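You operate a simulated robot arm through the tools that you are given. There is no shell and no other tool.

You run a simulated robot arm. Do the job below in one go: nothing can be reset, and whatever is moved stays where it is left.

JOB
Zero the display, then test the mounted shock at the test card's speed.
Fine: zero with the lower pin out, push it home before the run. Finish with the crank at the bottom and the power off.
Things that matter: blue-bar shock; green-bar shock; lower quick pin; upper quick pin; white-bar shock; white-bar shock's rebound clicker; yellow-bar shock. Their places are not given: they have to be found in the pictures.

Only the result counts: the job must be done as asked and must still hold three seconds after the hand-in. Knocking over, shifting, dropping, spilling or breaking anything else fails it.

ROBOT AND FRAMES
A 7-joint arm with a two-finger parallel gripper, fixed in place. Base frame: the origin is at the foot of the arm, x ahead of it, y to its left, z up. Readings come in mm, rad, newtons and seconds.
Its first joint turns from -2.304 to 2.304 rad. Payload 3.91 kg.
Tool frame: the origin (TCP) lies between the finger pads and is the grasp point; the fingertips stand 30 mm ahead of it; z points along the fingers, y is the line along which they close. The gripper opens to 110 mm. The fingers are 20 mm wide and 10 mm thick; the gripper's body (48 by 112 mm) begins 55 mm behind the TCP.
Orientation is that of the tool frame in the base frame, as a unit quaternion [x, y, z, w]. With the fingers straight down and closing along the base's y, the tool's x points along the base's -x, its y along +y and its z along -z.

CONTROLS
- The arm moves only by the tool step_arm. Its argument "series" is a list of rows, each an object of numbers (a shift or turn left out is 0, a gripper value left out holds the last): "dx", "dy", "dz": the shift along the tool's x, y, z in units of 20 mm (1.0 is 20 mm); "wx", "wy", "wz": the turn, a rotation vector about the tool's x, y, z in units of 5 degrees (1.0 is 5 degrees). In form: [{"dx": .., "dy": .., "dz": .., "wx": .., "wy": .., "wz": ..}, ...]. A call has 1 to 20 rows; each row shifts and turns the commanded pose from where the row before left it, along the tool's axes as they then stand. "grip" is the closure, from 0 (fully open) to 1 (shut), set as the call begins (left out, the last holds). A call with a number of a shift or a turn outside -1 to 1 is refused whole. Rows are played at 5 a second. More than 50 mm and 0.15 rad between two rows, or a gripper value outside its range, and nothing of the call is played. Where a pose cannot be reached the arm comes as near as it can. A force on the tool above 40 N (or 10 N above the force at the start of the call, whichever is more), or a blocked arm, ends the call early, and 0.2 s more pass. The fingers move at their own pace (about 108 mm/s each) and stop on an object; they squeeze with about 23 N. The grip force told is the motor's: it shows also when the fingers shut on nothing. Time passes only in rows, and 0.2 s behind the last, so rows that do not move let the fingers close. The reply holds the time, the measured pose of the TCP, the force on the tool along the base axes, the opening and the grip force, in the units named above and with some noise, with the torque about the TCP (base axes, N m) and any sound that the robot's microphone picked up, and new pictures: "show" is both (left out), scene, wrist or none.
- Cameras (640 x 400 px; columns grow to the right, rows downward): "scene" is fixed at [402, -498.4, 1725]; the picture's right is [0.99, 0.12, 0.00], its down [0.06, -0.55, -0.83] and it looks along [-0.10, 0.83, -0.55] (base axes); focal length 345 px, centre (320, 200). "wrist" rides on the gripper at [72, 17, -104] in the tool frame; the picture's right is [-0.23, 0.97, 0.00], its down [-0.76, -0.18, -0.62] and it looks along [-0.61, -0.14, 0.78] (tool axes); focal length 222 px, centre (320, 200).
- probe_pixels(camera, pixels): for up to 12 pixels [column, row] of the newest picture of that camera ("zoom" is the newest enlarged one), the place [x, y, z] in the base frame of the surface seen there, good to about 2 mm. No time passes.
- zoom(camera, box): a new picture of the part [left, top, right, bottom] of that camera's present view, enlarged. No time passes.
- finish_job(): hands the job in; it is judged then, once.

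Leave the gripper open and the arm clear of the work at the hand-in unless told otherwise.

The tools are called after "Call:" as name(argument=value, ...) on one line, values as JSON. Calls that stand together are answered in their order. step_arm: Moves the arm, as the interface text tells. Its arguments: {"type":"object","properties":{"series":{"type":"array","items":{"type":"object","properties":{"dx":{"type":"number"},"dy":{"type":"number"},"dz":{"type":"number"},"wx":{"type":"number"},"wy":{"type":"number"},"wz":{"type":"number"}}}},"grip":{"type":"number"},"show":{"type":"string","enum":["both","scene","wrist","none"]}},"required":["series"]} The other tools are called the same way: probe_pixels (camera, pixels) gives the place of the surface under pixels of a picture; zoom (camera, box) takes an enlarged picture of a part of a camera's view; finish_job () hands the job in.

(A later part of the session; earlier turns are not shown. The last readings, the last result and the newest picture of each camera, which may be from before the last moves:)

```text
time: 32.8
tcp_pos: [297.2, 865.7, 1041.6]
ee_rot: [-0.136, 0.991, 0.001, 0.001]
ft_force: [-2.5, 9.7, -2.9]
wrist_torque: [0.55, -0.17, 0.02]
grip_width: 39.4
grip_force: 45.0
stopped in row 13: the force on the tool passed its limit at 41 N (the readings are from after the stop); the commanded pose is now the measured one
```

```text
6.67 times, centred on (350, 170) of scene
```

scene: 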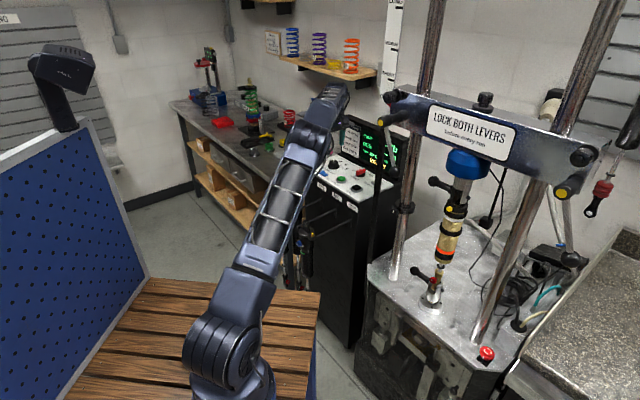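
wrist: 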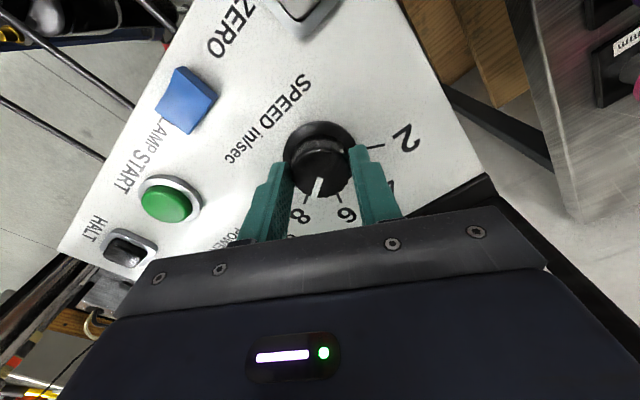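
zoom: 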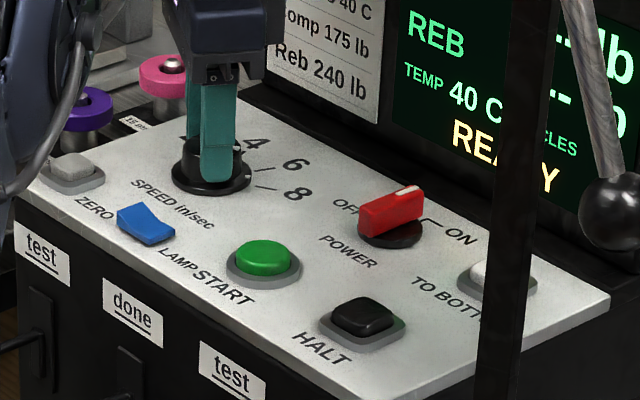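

The force limit ended the last row at about 118° of turn, which should be about at the 8. I'll open the fingers and check the pointer.

Call:
step_arm(series=[{}, {}, {}], grip=0.4, show="none")

Call:
step_arm(series=[{"dz": -1}, {"dz": -1}, {"dz": -1}, {"dz": -1}, {"dz": -1}], show="wrist")

Call:
zoom(camera="wrist", box=[240, 60, 440, 200])

Call:
zoom(camera="scene", box=[310, 140, 390, 200])

```text
time: 33.6
tcp_pos: [298.6, 865.5, 1043.6]
ee_rot: [-0.137, 0.991, 0.001, 0.0]
ft_force: [-0.2, -0.8, 0.6]
wrist_torque: [-0.02, 0.0, 0.02]
grip_width: 65.9
grip_force: 0.1
```

```text
time: 34.8
tcp_pos: [298.8, 863.9, 1142.7]
ee_rot: [-0.137, 0.991, 0.001, 0.0]
ft_force: [0.0, 0.7, 0.8]
wrist_torque: [0.0, -0.01, 0.01]
grip_width: 66.4
grip_force: 0.0
```

wrist: 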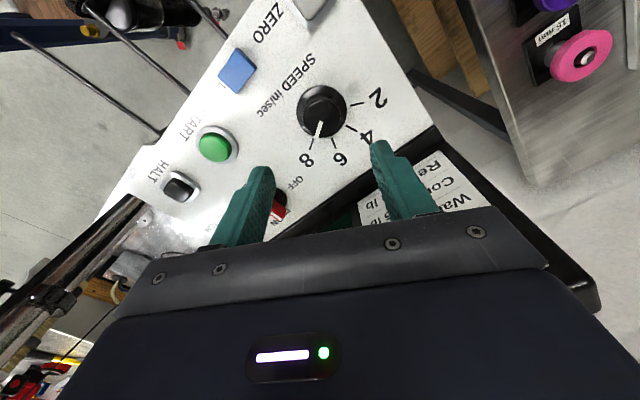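

```text
2.86 times, centred on (340, 130) of wrist
```

zoom: 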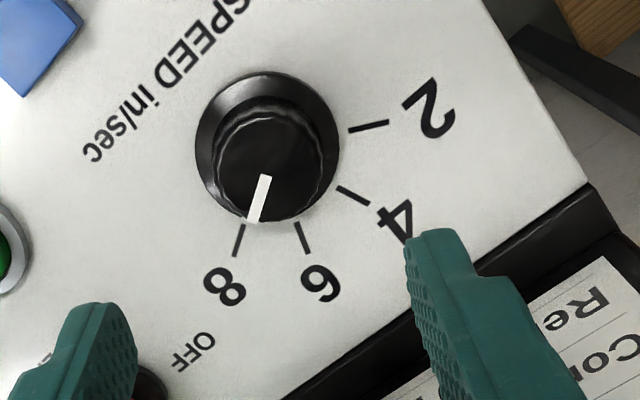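

```text
6.67 times, centred on (350, 170) of scene
```

zoom: 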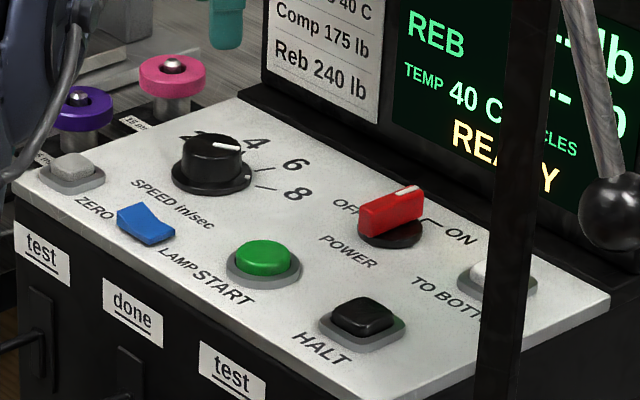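

The pointer is lined up with the 8 tick and the display shows READY at 40 C. Next is the lower pin. First I'll check obstacles near it: the posts and the dark vertical strip at about (380,200).

Call:
probe_pixels(camera="scene", pixels=[[381, 160], [377, 200], [373, 240], [403, 210], [397, 250], [393, 276], [417, 60], [405, 205], [470, 160], [448, 240], [438, 253], [441, 262]])

Call:
step_arm(series=[{"dx": 0.59, "dy": -0.95, "dz": -0.116}, {"dx": 0.59, "dy": -0.95, "dz": -0.116}, {"dx": 0.59, "dy": -0.95, "dz": -0.116}, {"dx": 0.59, "dy": -0.95, "dz": -0.116}, {"dx": 0.59, "dy": -0.95, "dz": -0.116}, {"dx": 0.59, "dy": -0.95, "dz": -0.116}, {"dx": 0.59, "dy": -0.95, "dz": -0.116}, {"dx": 0.59, "dy": -0.95, "dz": -0.116}, {"dx": 0.59, "dy": -0.95, "dz": -0.116}, {"dx": 0.59, "dy": -0.95, "dz": -0.116}, {"dx": 0.59, "dy": -0.95, "dz": -0.116}, {"dx": 0.59, "dy": -0.95, "dz": -0.116}, {"dx": 0.59, "dy": -0.95, "dz": -0.116}, {"dx": 0.59, "dy": -0.95, "dz": -0.116}, {"dx": 0.59, "dy": -0.95, "dz": -0.116}, {"dx": 0.59, "dy": -0.95, "dz": -0.116}], show="scene")

```text
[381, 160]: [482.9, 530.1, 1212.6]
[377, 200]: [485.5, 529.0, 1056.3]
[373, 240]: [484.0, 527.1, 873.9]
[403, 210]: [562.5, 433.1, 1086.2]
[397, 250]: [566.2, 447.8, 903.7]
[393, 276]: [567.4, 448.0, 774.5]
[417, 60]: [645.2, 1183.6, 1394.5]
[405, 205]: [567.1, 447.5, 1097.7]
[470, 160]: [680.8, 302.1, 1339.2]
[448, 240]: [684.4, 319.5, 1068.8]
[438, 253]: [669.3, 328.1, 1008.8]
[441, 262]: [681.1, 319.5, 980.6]
```

```text
time: 38.2
tcp_pos: [198.9, 521.0, 1178.5]
ee_rot: [-0.135, 0.991, 0.001, -0.001]
ft_force: [0.7, 0.6, 0.3]
wrist_torque: [-0.03, -0.01, -0.01]
grip_width: 65.8
grip_force: 0.1
```

scene: 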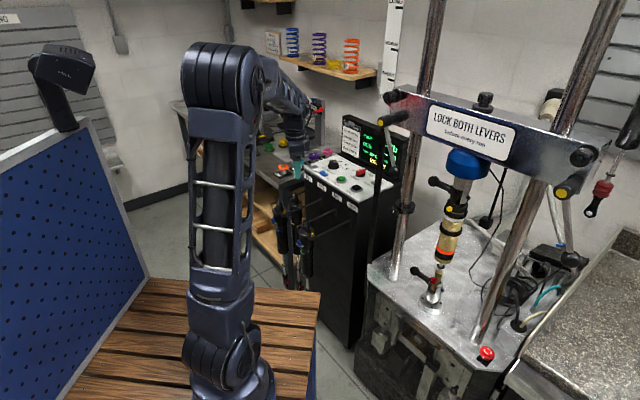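

The left post stands at about (570,462), roughly 50 mm beyond the pin's ball. I'll sweep at short radius around to the front of the dyno, clear of the left lever.

Call:
step_arm(series=[{"dx": -0.41, "dy": -0.924, "dz": 0.08}, {"dx": -0.41, "dy": -0.924, "dz": 0.08}, {"dx": -0.41, "dy": -0.924, "dz": 0.08}, {"dx": -0.41, "dy": -0.924, "dz": 0.08}, {"dx": -0.41, "dy": -0.924, "dz": 0.08}, {"dx": -0.41, "dy": -0.924, "dz": 0.08}, {"dx": -0.41, "dy": -0.924, "dz": 0.08}, {"dx": -0.41, "dy": -0.924, "dz": 0.08}, {"dx": -0.41, "dy": -0.924, "dz": 0.08}, {"dx": -0.41, "dy": -0.924, "dz": 0.08}, {"dx": -0.41, "dy": -0.924, "dz": 0.08}, {"dx": -0.41, "dy": -0.924, "dz": 0.08}, {"dx": -0.41, "dy": -0.924, "dz": 0.08}, {"dx": -0.41, "dy": -0.924, "dz": 0.08}, {"dx": -0.41, "dy": -0.924, "dz": 0.08}, {"dx": -0.41, "dy": -0.924, "dz": 0.08}, {"dx": -0.41, "dy": -0.924, "dz": 0.08}, {"dx": -0.41, "dy": -0.924, "dz": 0.08}], show="none")

Call:
step_arm(series=[{"wz": 0.98}, {"wz": 0.98}, {"wz": 0.98}, {"wz": 0.98}, {"wz": 0.98}, {"wz": 0.98}, {"wz": 0.98}, {"wz": 0.98}, {"wz": 0.98}, {"wz": 0.98}, {"wz": 0.98}, {"wz": 0.98}], show="both")

```text
time: 42.0
tcp_pos: [430.8, 240.2, 1148.8]
ee_rot: [-0.137, 0.991, 0.002, 0.0]
ft_force: [-0.7, -0.7, 0.0]
wrist_torque: [0.0, -0.02, 0.01]
grip_width: 66.0
grip_force: 0.0
```

```text
time: 44.6
tcp_pos: [431.2, 239.8, 1150.1]
ee_rot: [0.368, 0.93, 0.001, -0.001]
ft_force: [0.4, -0.3, -0.8]
wrist_torque: [-0.01, 0.05, 0.04]
grip_width: 65.7
grip_force: 0.1
```

scene: 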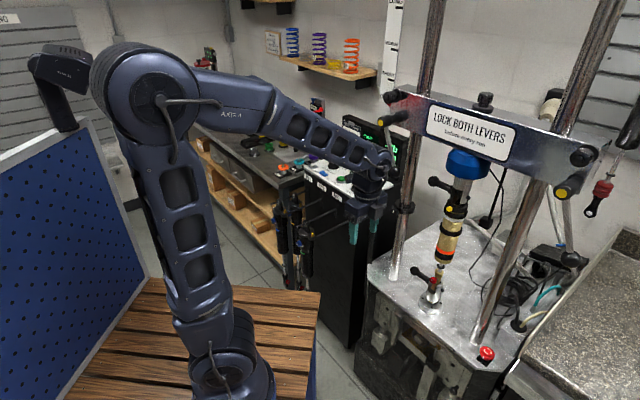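
wrist: 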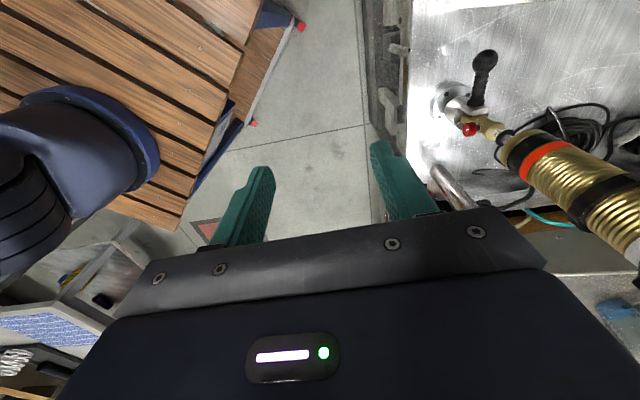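

I can see the lower pin handle from above at (482,75) and the clevis at (455,100). I'll probe and zoom for accurate placement.

Call:
zoom(camera="wrist", box=[400, 30, 560, 150])

Call:
probe_pixels(camera="wrist", pixels=[[487, 57], [484, 70], [481, 80], [478, 90], [476, 100], [470, 108], [458, 115], [470, 128], [489, 128], [440, 105], [440, 172], [464, 100]])

```text
3.33 times, centred on (480, 90) of wrist
```

zoom: 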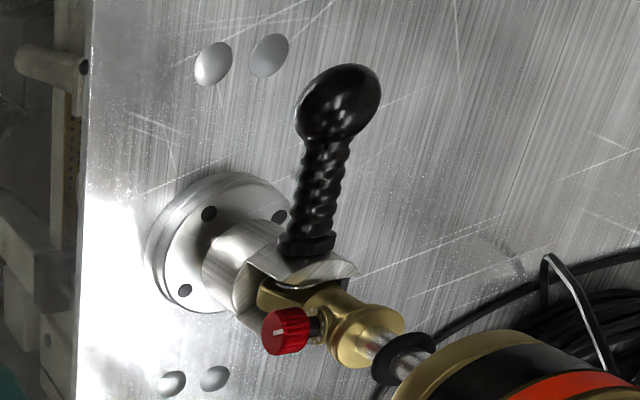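

```text
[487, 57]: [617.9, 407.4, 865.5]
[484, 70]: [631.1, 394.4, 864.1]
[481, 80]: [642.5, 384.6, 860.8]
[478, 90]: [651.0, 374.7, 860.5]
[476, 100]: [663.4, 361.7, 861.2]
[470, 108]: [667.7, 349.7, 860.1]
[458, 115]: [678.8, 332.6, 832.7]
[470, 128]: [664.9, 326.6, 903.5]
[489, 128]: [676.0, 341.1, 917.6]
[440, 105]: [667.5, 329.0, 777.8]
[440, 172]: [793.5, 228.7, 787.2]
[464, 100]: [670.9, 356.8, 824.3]
```

The pin axis runs along (0.70,-0.71) at z≈855, and the handle middle is near (649,384,855). I'll move toward it and tilt the tool about 60° so it reaches in from the front, clear of the shock and the clicker.

Call:
step_arm(series=[{"dx": -0.338, "dy": 0.937, "dz": 0.7}, {"dx": -0.338, "dy": 0.937, "dz": 0.7}, {"dx": -0.338, "dy": 0.937, "dz": 0.7}, {"dx": -0.338, "dy": 0.937, "dz": 0.7}, {"dx": -0.338, "dy": 0.937, "dz": 0.7}, {"wz": 0.48}, {"wx": -1}, {"wx": -1}, {"wx": -1}, {"wx": -1}, {"wx": -1}, {"wx": -1}, {"wx": -1}, {"wx": -1}, {"wx": -1}, {"wx": -1}, {"wx": -1}, {"wx": -1}])

```text
time: 48.4
tcp_pos: [528.7, 293.4, 1082.4]
ee_rot: [0.335, 0.798, 0.462, 0.192]
ft_force: [1.0, -0.2, -0.4]
wrist_torque: [-0.02, 0.04, 0.03]
grip_width: 66.1
grip_force: 0.0
out of reach, approached as far as the arm can: row 18
```

scene: 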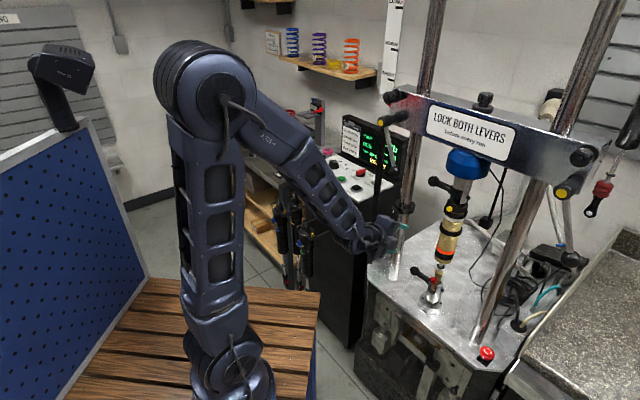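
wrist: 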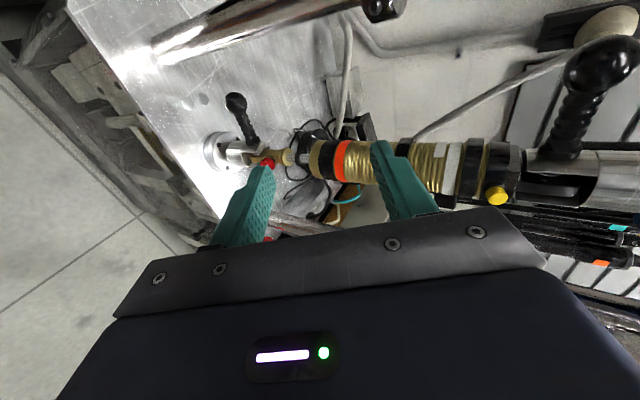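

The tool is tilted 60° and square to the pin. I can see the pin handle at (240,118). I'll move down to a standoff in front of it.

Call:
step_arm(series=[{"dx": -0.139, "dy": -0.815, "dz": 0.871}, {"dx": -0.139, "dy": -0.815, "dz": 0.871}, {"dx": -0.139, "dy": -0.815, "dz": 0.871}, {"dx": -0.139, "dy": -0.815, "dz": 0.871}, {"dx": -0.139, "dy": -0.815, "dz": 0.871}, {"dx": -0.139, "dy": -0.815, "dz": 0.871}, {"dx": -0.139, "dy": -0.815, "dz": 0.871}])

```text
time: 50.0
tcp_pos: [577.5, 314.5, 924.3]
ee_rot: [0.335, 0.798, 0.462, 0.193]
ft_force: [-0.9, 0.2, 0.2]
wrist_torque: [0.02, 0.01, -0.03]
grip_width: 66.1
grip_force: 0.0
```

scene: 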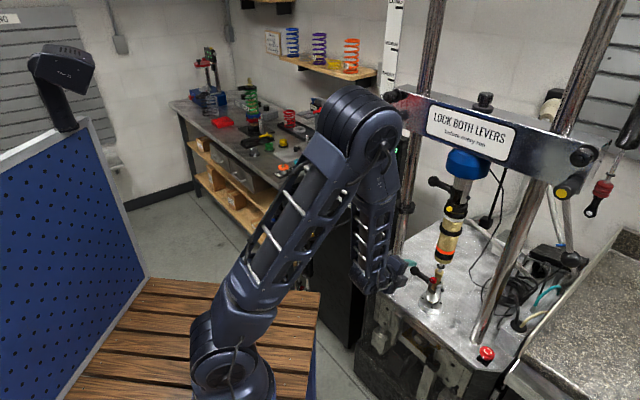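
wrist: 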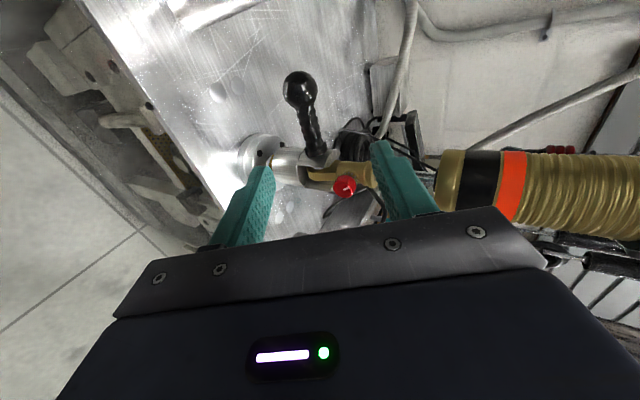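

The arm's elbow now appears near the left lever in the picture, around (375,115). I'll probe the elbow to check it is clear, and refine the pin position from this closer view.

Call:
probe_pixels(camera="scene", pixels=[[385, 110], [395, 130], [398, 145], [350, 110], [375, 150], [395, 180], [380, 95], [404, 118], [405, 100], [395, 272], [380, 285], [402, 125]])

Call:
zoom(camera="scene", box=[310, 70, 450, 180])

Call:
zoom(camera="wrist", box=[230, 50, 410, 220])

Call:
probe_pixels(camera="wrist", pixels=[[297, 85], [301, 95], [306, 112], [311, 130], [316, 148], [318, 158], [343, 187], [300, 170], [350, 172], [316, 174]])

```text
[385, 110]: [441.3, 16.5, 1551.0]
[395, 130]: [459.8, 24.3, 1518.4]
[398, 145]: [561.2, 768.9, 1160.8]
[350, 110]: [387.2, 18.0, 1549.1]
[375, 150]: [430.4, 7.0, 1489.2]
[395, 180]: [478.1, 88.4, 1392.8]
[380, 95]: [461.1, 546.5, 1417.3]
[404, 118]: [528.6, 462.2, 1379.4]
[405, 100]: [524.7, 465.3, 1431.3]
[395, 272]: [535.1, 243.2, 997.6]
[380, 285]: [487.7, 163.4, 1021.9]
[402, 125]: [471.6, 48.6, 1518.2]
```

```text
3.64 times, centred on (380, 125) of scene
```

zoom: 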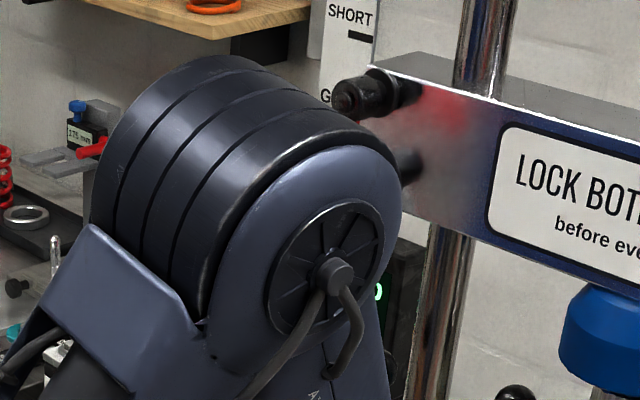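

```text
2.35 times, centred on (320, 135) of wrist
```

zoom: 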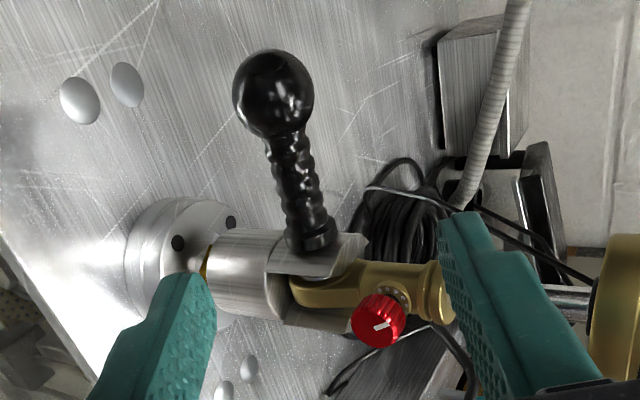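

```text
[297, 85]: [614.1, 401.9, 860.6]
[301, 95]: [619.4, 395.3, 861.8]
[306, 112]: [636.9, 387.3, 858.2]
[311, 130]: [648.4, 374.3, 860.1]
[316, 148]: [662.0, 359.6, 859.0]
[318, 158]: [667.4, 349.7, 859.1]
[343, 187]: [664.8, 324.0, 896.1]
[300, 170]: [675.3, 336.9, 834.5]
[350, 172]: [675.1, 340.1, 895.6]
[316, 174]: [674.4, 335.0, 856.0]
```

The elbow is well clear (at about (441,16,1551)). The handle axis is at z≈855 and lies straight ahead of the tool. I'll go in so the handle lies between the pads.

Call:
step_arm(series=[{"dy": -0.55}, {"dz": 1}, {"dz": 1}, {"dz": 1}, {"dz": 1}, {"dz": 1}, {"dz": 0.95}])

Call:
zoom(camera="wrist", box=[200, 50, 440, 220])

```text
time: 51.6
tcp_pos: [646.0, 382.2, 854.2]
ee_rot: [0.337, 0.798, 0.461, 0.192]
ft_force: [-0.5, -0.6, 0.1]
wrist_torque: [0.01, 0.0, 0.0]
grip_width: 65.8
grip_force: 0.0
```

scene: 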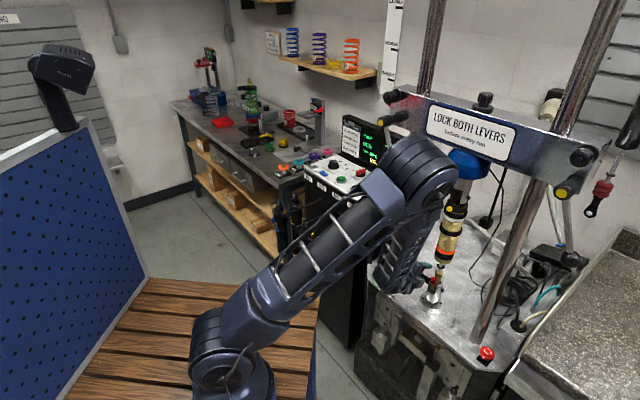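
wrist: 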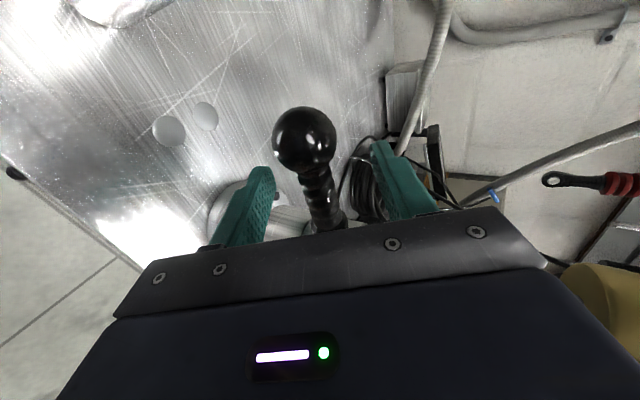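

```text
2.35 times, centred on (320, 135) of wrist
```

zoom: 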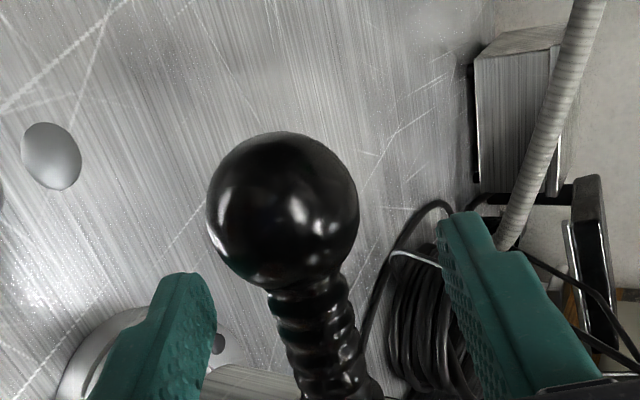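

The handle is centred between the pads. I'll close on it.

Call:
step_arm(series=[{}, {}, {}, {}], grip=1, show="wrist")

```text
time: 52.6
tcp_pos: [645.9, 382.7, 852.9]
ee_rot: [0.336, 0.798, 0.462, 0.191]
ft_force: [-5.1, -3.6, -20.5]
wrist_torque: [-0.02, 0.33, -0.06]
grip_width: 20.2
grip_force: 44.7
```

wrist: 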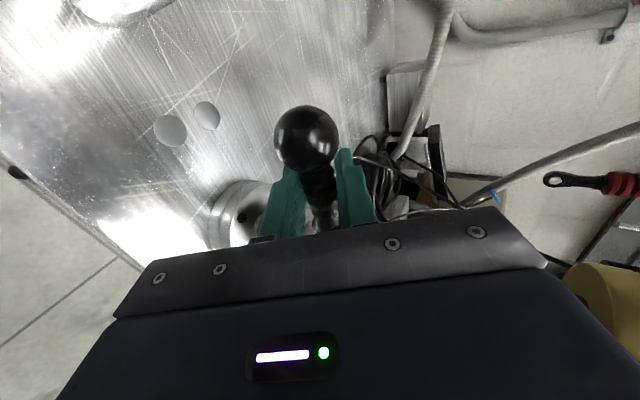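

I hold the handle (20 mm wide), with the tool about 1.7 mm high. I'll ease down and pull the pin 20 mm straight along its axis, watching the force.

Call:
step_arm(series=[{"dy": -0.085}, {"dx": 0.25}, {"dx": 0.25}, {"dx": 0.25}, {"dx": 0.25}])

Call:
zoom(camera="scene", box=[400, 240, 480, 310])

```text
time: 53.8
tcp_pos: [631.5, 398.0, 853.5]
ee_rot: [0.335, 0.798, 0.462, 0.194]
ft_force: [9.7, 7.7, -6.8]
wrist_torque: [-0.01, 0.28, 0.42]
grip_width: 20.2
grip_force: 44.7
```

scene: 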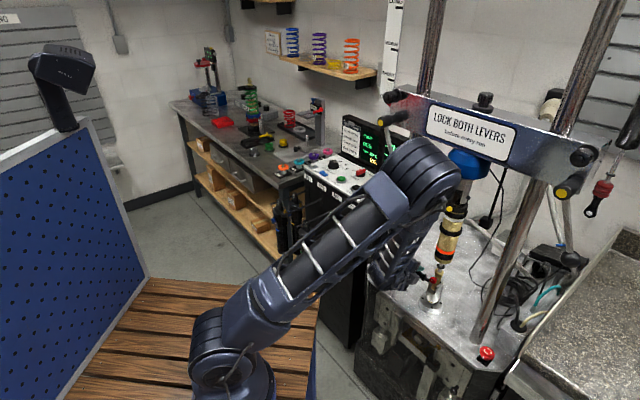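
wrist: 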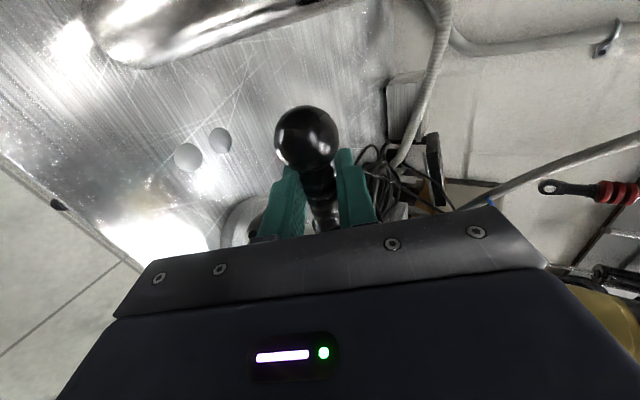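

```text
5.71 times, centred on (440, 275) of scene
```

zoom: 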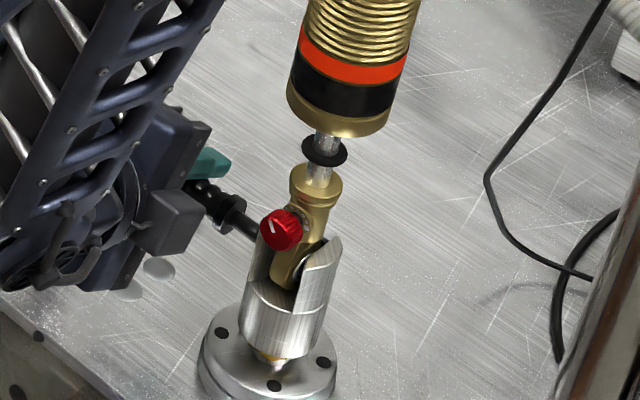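

The pin slides out smoothly and its tip has left the far clevis ear. There's a 12 N side load toward the back, so the axis is turned about 2-3° from my pull. I'll pull 20 mm more with that correction.

Call:
step_arm(series=[{"dx": 0.25, "dy": 0.013, "dz": 0.022}, {"dx": 0.25, "dy": 0.013, "dz": 0.022}, {"dx": 0.25, "dy": 0.013, "dz": 0.022}, {"dx": 0.25, "dy": 0.013, "dz": 0.022}])

Call:
zoom(camera="scene", box=[400, 240, 480, 310])

```text
time: 54.8
tcp_pos: [617.4, 412.2, 853.3]
ee_rot: [0.335, 0.799, 0.461, 0.193]
ft_force: [-7.3, -6.1, 3.1]
wrist_torque: [-0.43, -0.19, -0.65]
grip_width: 20.5
grip_force: 45.0
```

scene: 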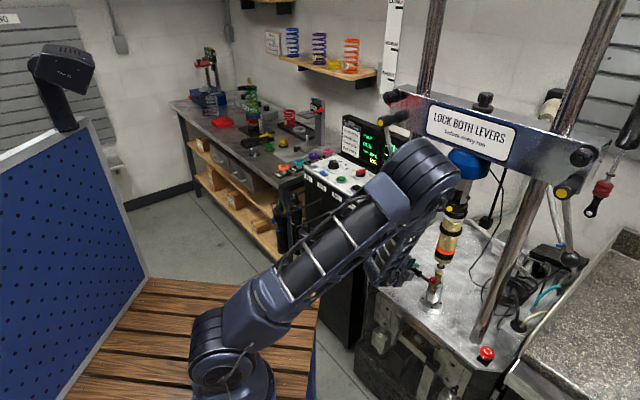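
wrist: 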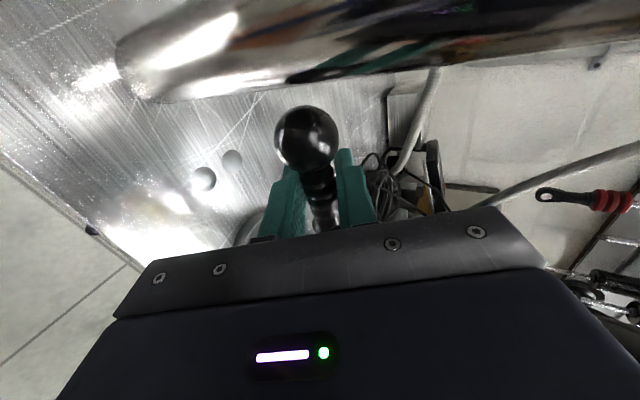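

```text
5.71 times, centred on (440, 275) of scene
```

zoom: 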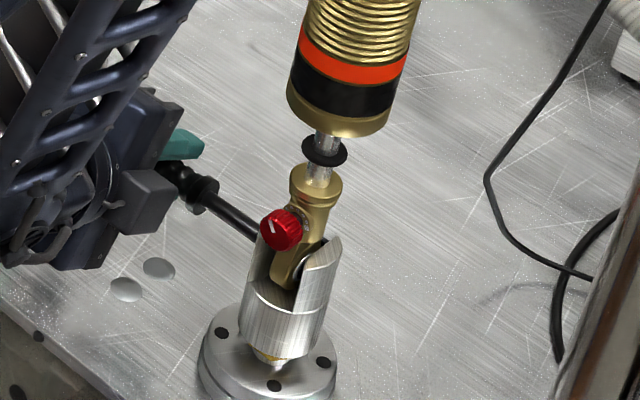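

The pin is out by about 41 mm, with its shaft still guided in the near ear. I'll zoom in on the clevis to see whether the shock's eye is clear of the pin.

Call:
zoom(camera="scene", box=[424, 262, 454, 286])

Call:
probe_pixels(camera="scene", pixels=[[420, 275], [424, 278], [427, 280], [429, 281], [421, 274], [431, 283], [443, 285], [436, 290]])

Call:
zoom(camera="scene", box=[340, 120, 420, 200])

```text
16.00 times, centred on (439, 274) of scene
```

zoom: 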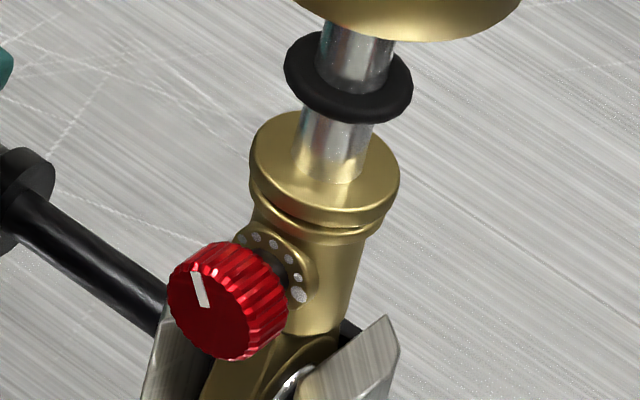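

```text
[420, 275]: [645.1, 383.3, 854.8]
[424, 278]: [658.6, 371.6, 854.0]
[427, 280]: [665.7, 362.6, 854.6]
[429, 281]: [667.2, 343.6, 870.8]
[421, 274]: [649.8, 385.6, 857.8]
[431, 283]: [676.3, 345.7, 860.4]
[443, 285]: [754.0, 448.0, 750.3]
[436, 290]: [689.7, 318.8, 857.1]
```

```text
5.00 times, centred on (380, 160) of scene
```

zoom: 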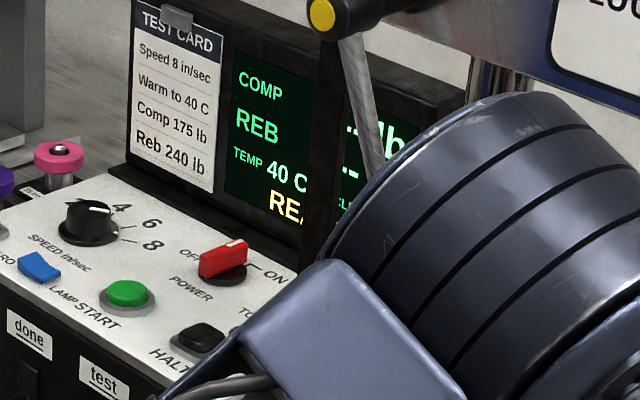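

The geometry suggests the tip is just clear of the shock's eye and still guided by the near ear. I'll correct the sideways load and pull 3 mm more to get margin, watching for a stop.

Call:
step_arm(series=[{"dx": 0.08, "dy": -0.02, "dz": -0.035}, {"dx": 0.08}, {}], show="none")

```text
time: 55.6
tcp_pos: [614.4, 413.5, 853.0]
ee_rot: [0.336, 0.798, 0.462, 0.192]
ft_force: [-17.1, -9.0, 1.2]
wrist_torque: [-0.18, 0.18, -0.24]
grip_width: 20.2
grip_force: 45.2
```

The side force moved to 18 N toward the front, which is unexpected. I'll look before doing anything else.

Call:
zoom(camera="scene", box=[400, 240, 480, 310])

Call:
step_arm(series=[{}])

Call:
zoom(camera="scene", box=[410, 262, 450, 292])

```text
5.71 times, centred on (440, 275) of scene
```

zoom: 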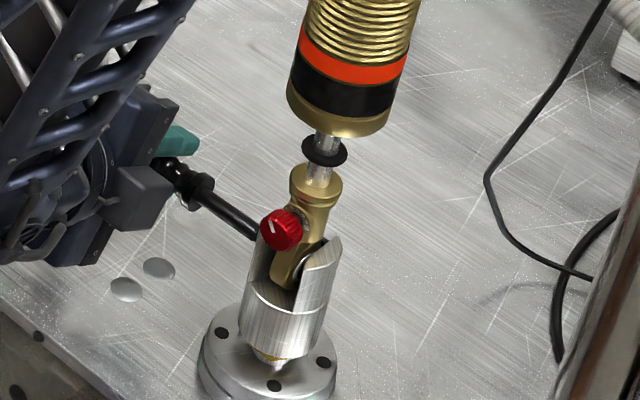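

```text
time: 56.0
tcp_pos: [614.7, 413.4, 853.0]
ee_rot: [0.336, 0.798, 0.462, 0.192]
ft_force: [-20.3, -9.8, -0.7]
wrist_torque: [0.01, 0.43, 0.25]
grip_width: 20.0
grip_force: 44.8
```

scene: 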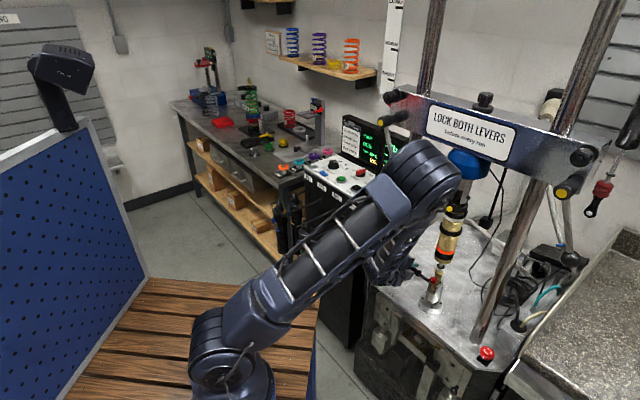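
wrist: 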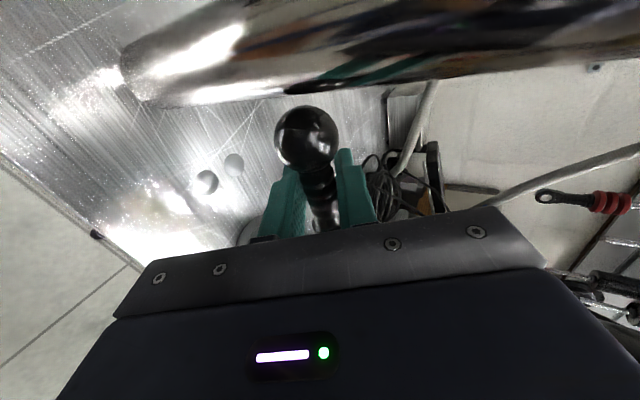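

```text
13.33 times, centred on (430, 277) of scene
```

zoom: 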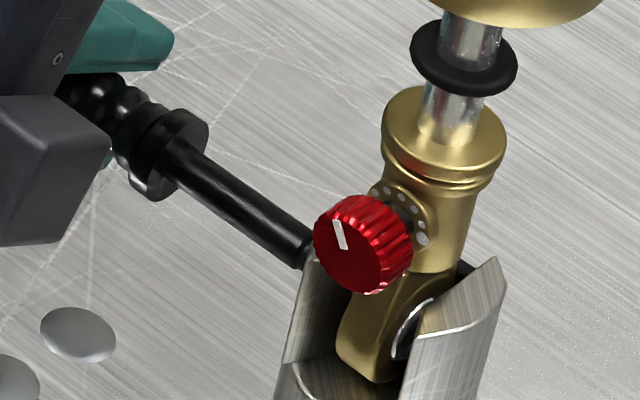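

The picture shows the pin still straight in the near ear, and the ball is about 5–9 mm from the post, so I won't pull further. I'll relax the sideways load, then open only slightly so the fingers would catch the handle if it sagged.

Call:
step_arm(series=[{"dy": -0.035, "dz": -0.06}, {}], show="none")

Call:
step_arm(series=[{}, {}], grip=0.76, show="wrist")

Call:
zoom(camera="scene", box=[410, 262, 450, 292])

```text
time: 56.6
tcp_pos: [615.9, 412.0, 853.5]
ee_rot: [0.336, 0.798, 0.461, 0.193]
ft_force: [-4.5, 4.3, -13.3]
wrist_torque: [0.13, 0.47, 0.49]
grip_width: 20.3
grip_force: 45.0
```

```text
time: 57.2
tcp_pos: [615.3, 413.7, 853.2]
ee_rot: [0.335, 0.798, 0.462, 0.193]
ft_force: [0.6, 0.1, -0.1]
wrist_torque: [0.01, -0.03, 0.01]
grip_width: 26.4
grip_force: 0.0
```

wrist: 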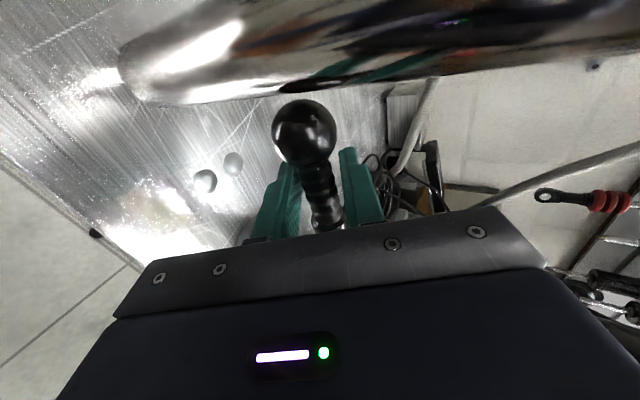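

```text
13.33 times, centred on (430, 277) of scene
```

zoom: 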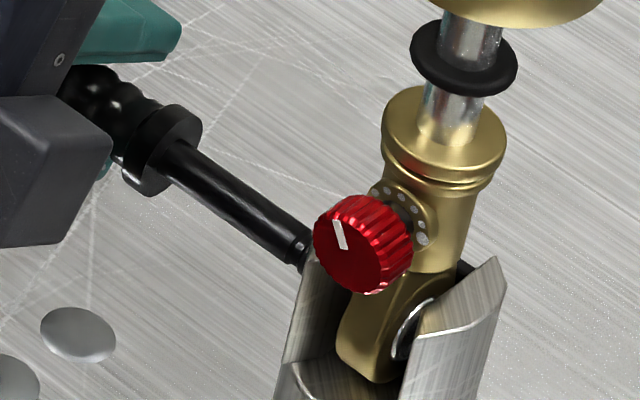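

The pin moved a few mm further out by itself when let go, and the tool force is now zero, so it stays up on its own guide. I'll wait a moment to confirm it's static.

Call:
step_arm(series=[{}, {}, {}], show="wrist")

Call:
zoom(camera="scene", box=[410, 262, 450, 292])

Call:
probe_pixels(camera="wrist", pixels=[[302, 130], [310, 180], [320, 212], [305, 85], [300, 102]])

```text
time: 58.0
tcp_pos: [616.3, 411.9, 854.6]
ee_rot: [0.336, 0.798, 0.462, 0.192]
ft_force: [0.7, 0.2, 0.9]
wrist_torque: [0.01, 0.02, -0.03]
grip_width: 26.5
grip_force: 0.1
```

wrist: 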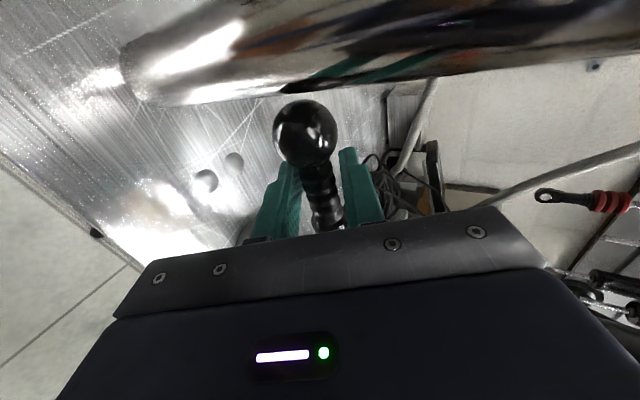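

```text
13.33 times, centred on (430, 277) of scene
```

zoom: 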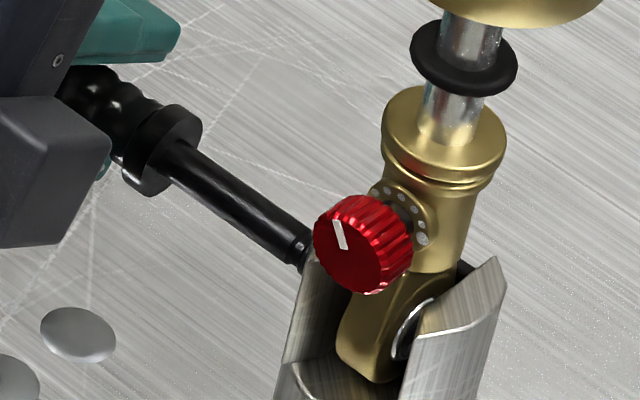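

```text
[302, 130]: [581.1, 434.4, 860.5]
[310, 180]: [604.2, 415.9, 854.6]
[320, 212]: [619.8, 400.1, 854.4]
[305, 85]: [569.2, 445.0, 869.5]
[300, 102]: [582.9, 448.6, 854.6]
```

The pin is stable about 46 mm out. I'll open the fingers wider and back straight off along the tool axis.

Call:
step_arm(series=[{}, {}], grip=0.4, show="none")

Call:
step_arm(series=[{"dz": -1}, {"dz": -1}, {"dz": -1}, {"dz": -1}, {"dz": -1}, {"dz": -1}, {"dz": -0.6, "dy": 0.9}, {"dz": -0.6, "dy": 0.9}, {"dz": -0.6, "dy": 0.9}, {"dz": -0.6, "dy": 0.9}, {"dz": -0.6, "dy": 0.9}], show="both")

```text
time: 58.6
tcp_pos: [614.1, 414.0, 854.2]
ee_rot: [0.335, 0.798, 0.463, 0.192]
ft_force: [-0.1, 0.2, 0.5]
wrist_torque: [-0.01, -0.02, 0.02]
grip_width: 65.9
grip_force: 0.1
```

```text
time: 61.0
tcp_pos: [537.4, 334.8, 1022.0]
ee_rot: [0.337, 0.798, 0.462, 0.192]
ft_force: [0.5, 0.8, -0.3]
wrist_torque: [0.01, -0.01, 0.0]
grip_width: 66.1
grip_force: 0.0
```

scene: 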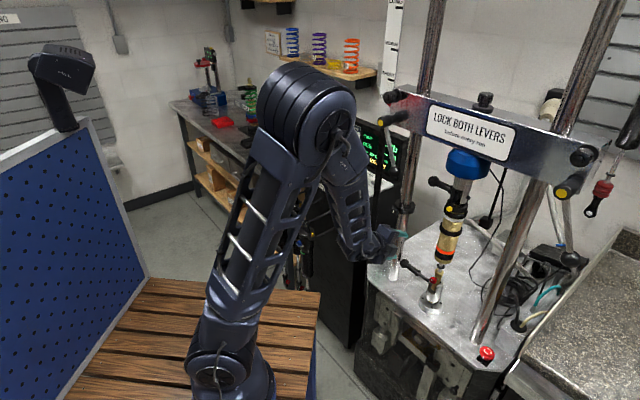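
wrist: 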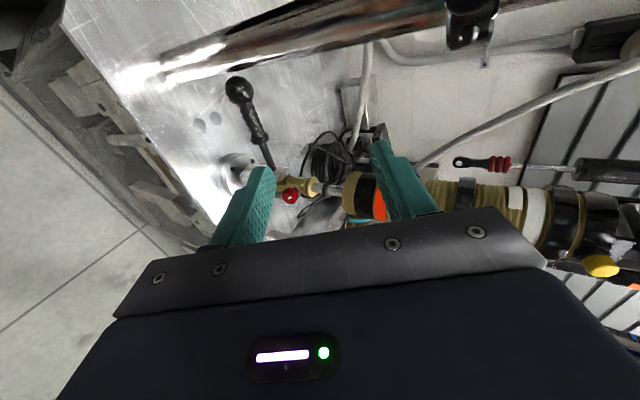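

The pin stands out at (240,110) in the wrist view, well clear. I'll back away while levelling the tool to straight down again.

Call:
step_arm(series=[{"dz": -0.5, "wx": 1}, {"dz": -0.5, "wx": 1}, {"dz": -0.5, "wx": 1}, {"dz": -0.5, "wx": 1}, {"dz": -0.5, "wx": 1}, {"dz": -0.5, "wx": 1}, {"dy": -0.7, "wx": 1}, {"dy": -0.7, "wx": 1}, {"dy": -0.7, "wx": 1}, {"dy": -0.7, "wx": 1}, {"dy": -0.7, "wx": 1}, {"dy": -0.7, "wx": 1}, {"dz": -0.9}, {"dz": -0.9}, {"dz": -0.9}, {"dz": -0.9}, {"dz": -0.9}, {"dz": -0.9}], grip=1, show="scene")

```text
time: 64.8
tcp_pos: [452.8, 249.2, 1108.7]
ee_rot: [0.385, 0.922, 0.028, 0.004]
ft_force: [0.3, -0.8, -1.0]
wrist_torque: [-0.01, -0.01, -0.01]
grip_width: 0.0
grip_force: 22.9
out of reach, approached as far as the arm can: row 5, 6
```

scene: 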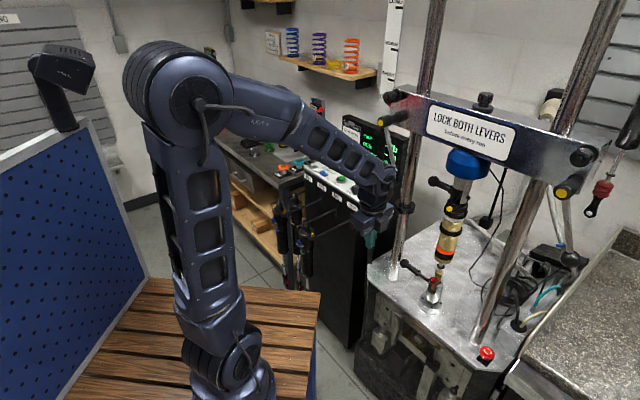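

The tool is nearly vertical (about 3° off). I'll correct that and sweep back toward the panel at short radius.

Call:
step_arm(series=[{"wx": 0.65}, {"dx": 0.977, "dy": 0.03, "dz": -0.19}, {"dx": 0.977, "dy": 0.03, "dz": -0.19}, {"dx": 0.977, "dy": 0.03, "dz": -0.19}, {"dx": 0.977, "dy": 0.03, "dz": -0.19}, {"dx": 0.977, "dy": 0.03, "dz": -0.19}, {"dx": 0.977, "dy": 0.03, "dz": -0.19}, {"dx": 0.977, "dy": 0.03, "dz": -0.19}, {"dx": 0.977, "dy": 0.03, "dz": -0.19}, {"dx": 0.977, "dy": 0.03, "dz": -0.19}, {"dx": 0.977, "dy": 0.03, "dz": -0.19}, {"dx": 0.977, "dy": 0.03, "dz": -0.19}, {"dx": 0.977, "dy": 0.03, "dz": -0.19}, {"dx": 0.977, "dy": 0.03, "dz": -0.19}, {"dx": 0.977, "dy": 0.03, "dz": -0.19}, {"dx": 0.977, "dy": 0.03, "dz": -0.19}, {"dx": 0.977, "dy": 0.03, "dz": -0.19}, {"dx": 0.977, "dy": 0.03, "dz": -0.19}, {"dx": 0.977, "dy": 0.03, "dz": -0.19}, {"dx": 0.977, "dy": 0.03, "dz": -0.19}], show="none")

Call:
step_arm(series=[{"wz": -1}, {"wz": -1}, {"wz": -1}, {"wz": -1}, {"wz": -1}, {"wz": -1}, {"wz": -1}, {"wz": -1}, {"wz": -1}, {"wz": -1}, {"wz": -1}, {"wz": -1}, {"wz": -1}, {"wz": -1}, {"wz": -1}, {"wz": -1}, {"wz": -1}, {"wz": -1}], show="both")

```text
time: 69.0
tcp_pos: [202.0, 520.5, 1185.0]
ee_rot: [0.387, 0.922, 0.002, -0.007]
ft_force: [-0.6, -0.4, 0.4]
wrist_torque: [-0.01, 0.0, 0.02]
grip_width: 0.1
grip_force: 23.0
```

```text
time: 72.8
tcp_pos: [200.7, 520.7, 1185.1]
ee_rot: [-0.381, 0.925, 0.007, -0.003]
ft_force: [-1.0, -0.1, -0.1]
wrist_torque: [0.0, 0.03, 0.02]
grip_width: 0.2
grip_force: 23.1
```

scene: 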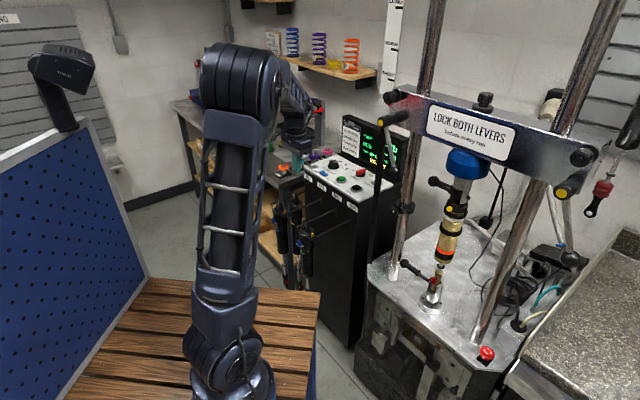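
wrist: 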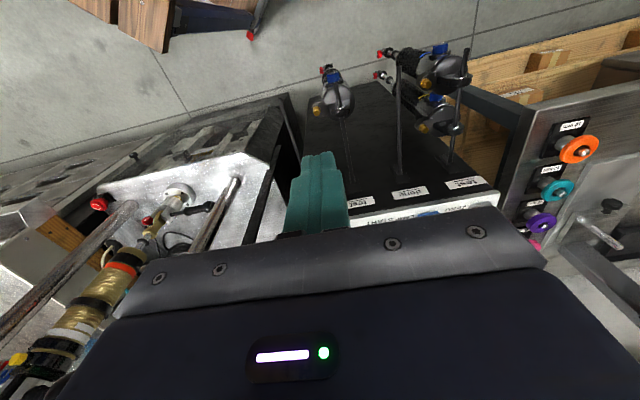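

Now I'll move over the ZERO button near (207,845), stopping high to check its exact place.

Call:
step_arm(series=[{"dx": -0.831, "dy": 0.806, "dz": 0.2}, {"dx": -0.831, "dy": 0.806, "dz": 0.2}, {"dx": -0.831, "dy": 0.806, "dz": 0.2}, {"dx": -0.831, "dy": 0.806, "dz": 0.2}, {"dx": -0.831, "dy": 0.806, "dz": 0.2}, {"dx": -0.831, "dy": 0.806, "dz": 0.2}, {"dx": -0.831, "dy": 0.806, "dz": 0.2}, {"dx": -0.831, "dy": 0.806, "dz": 0.2}, {"dx": -0.831, "dy": 0.806, "dz": 0.2}, {"dx": -0.831, "dy": 0.806, "dz": 0.2}, {"dx": -0.831, "dy": 0.806, "dz": 0.2}, {"dx": -0.831, "dy": 0.806, "dz": 0.2}, {"dx": -0.831, "dy": 0.806, "dz": 0.2}, {"dx": -0.831, "dy": 0.806, "dz": 0.2}])

Call:
probe_pixels(camera="scene", pixels=[[313, 165], [311, 164], [315, 165], [313, 167], [338, 179], [341, 181], [344, 180], [339, 177], [362, 186], [360, 185], [356, 186], [384, 181]])

```text
time: 75.8
tcp_pos: [208.3, 844.4, 1132.7]
ee_rot: [-0.379, 0.925, 0.006, -0.002]
ft_force: [0.2, 0.7, 1.1]
wrist_torque: [0.0, 0.05, 0.0]
grip_width: 0.0
grip_force: 22.6
```

scene: 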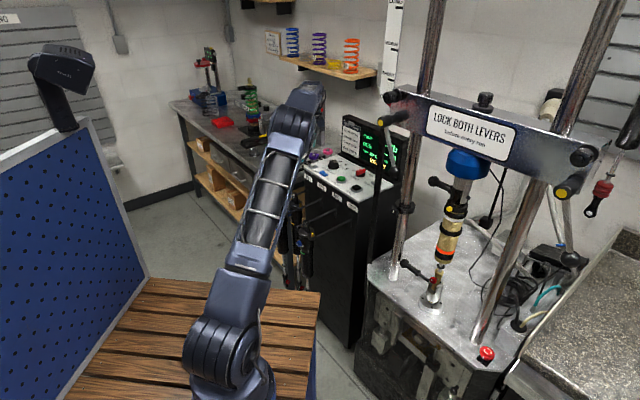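
wrist: 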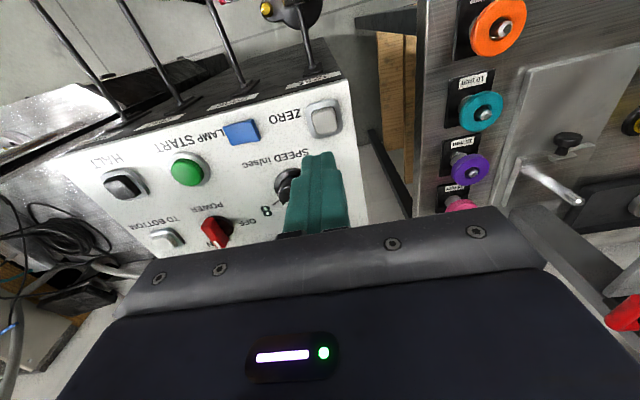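

```text
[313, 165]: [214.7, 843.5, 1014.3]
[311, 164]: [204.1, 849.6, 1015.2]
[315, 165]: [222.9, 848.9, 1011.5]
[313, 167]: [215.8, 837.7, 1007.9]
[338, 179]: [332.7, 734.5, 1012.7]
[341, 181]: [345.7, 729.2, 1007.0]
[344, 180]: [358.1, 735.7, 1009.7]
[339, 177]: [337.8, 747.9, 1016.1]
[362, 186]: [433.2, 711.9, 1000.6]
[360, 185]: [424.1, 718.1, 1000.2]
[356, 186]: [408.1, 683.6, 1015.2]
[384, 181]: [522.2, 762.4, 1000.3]
```

The ZERO button shows at (324,119). I'll probe its face for the exact centre, along with the START, HALT and TO BOTTOM buttons for later.

Call:
zoom(camera="wrist", box=[90, 90, 360, 260])

Call:
probe_pixels(camera="wrist", pixels=[[324, 119], [315, 111], [335, 110], [334, 130], [316, 132], [187, 170], [177, 163], [199, 175], [121, 184], [165, 238], [155, 233], [176, 243]])

```text
2.35 times, centred on (225, 175) of wrist
```

zoom: 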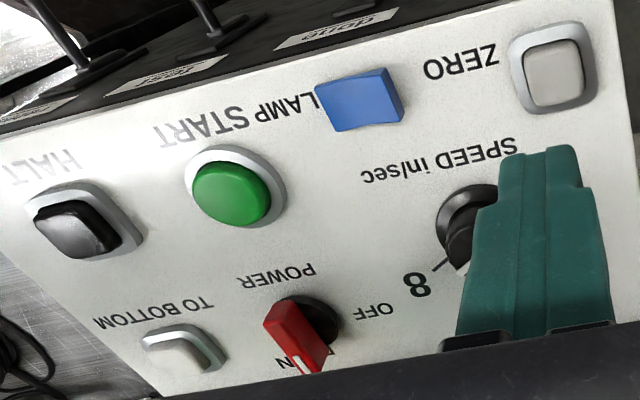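

```text
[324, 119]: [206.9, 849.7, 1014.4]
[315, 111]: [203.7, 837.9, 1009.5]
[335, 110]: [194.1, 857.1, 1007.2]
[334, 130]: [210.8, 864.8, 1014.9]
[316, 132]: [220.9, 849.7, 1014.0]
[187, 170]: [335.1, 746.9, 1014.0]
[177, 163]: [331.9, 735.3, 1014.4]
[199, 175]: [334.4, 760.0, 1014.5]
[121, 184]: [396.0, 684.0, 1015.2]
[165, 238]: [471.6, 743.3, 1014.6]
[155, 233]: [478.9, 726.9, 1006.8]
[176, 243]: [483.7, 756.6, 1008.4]
```

ZERO's top centre is at about (209,851,1014.5). I'll align over it and descend to just above.

Call:
step_arm(series=[{"dx": -0.256, "dy": 0.21}, {"dz": 0.8}, {"dz": 0.8}, {"dz": 0.8}, {"dz": 0.8}, {"dz": 0.8}])

Call:
zoom(camera="scene", box=[290, 130, 370, 190])

```text
time: 77.2
tcp_pos: [206.9, 852.9, 1054.7]
ee_rot: [-0.38, 0.925, 0.006, -0.003]
ft_force: [-0.7, 0.9, -0.2]
wrist_torque: [-0.03, 0.03, -0.03]
grip_width: 0.1
grip_force: 23.4
```

scene: 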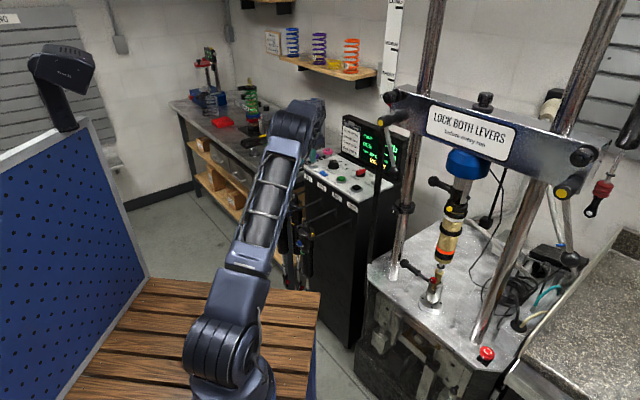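
wrist: 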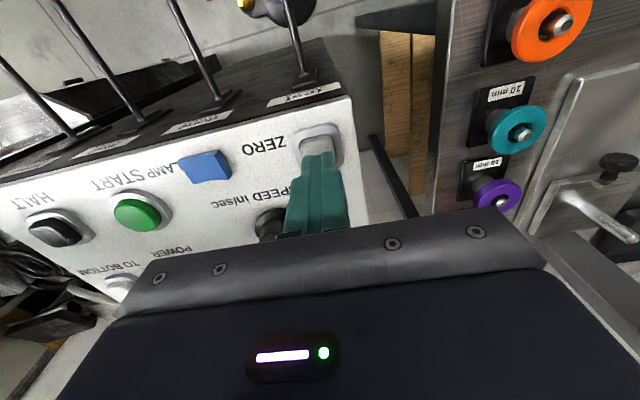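

```text
6.67 times, centred on (330, 160) of scene
```

zoom: 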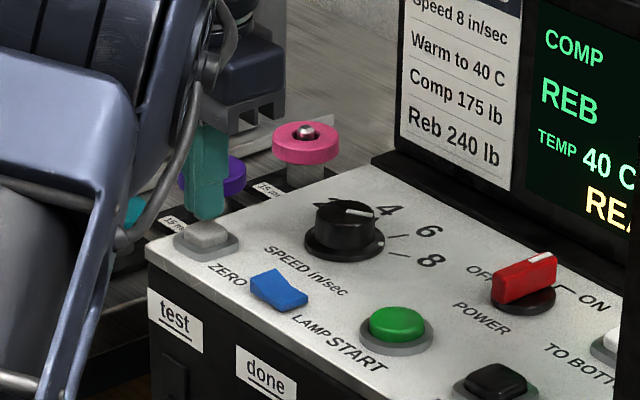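

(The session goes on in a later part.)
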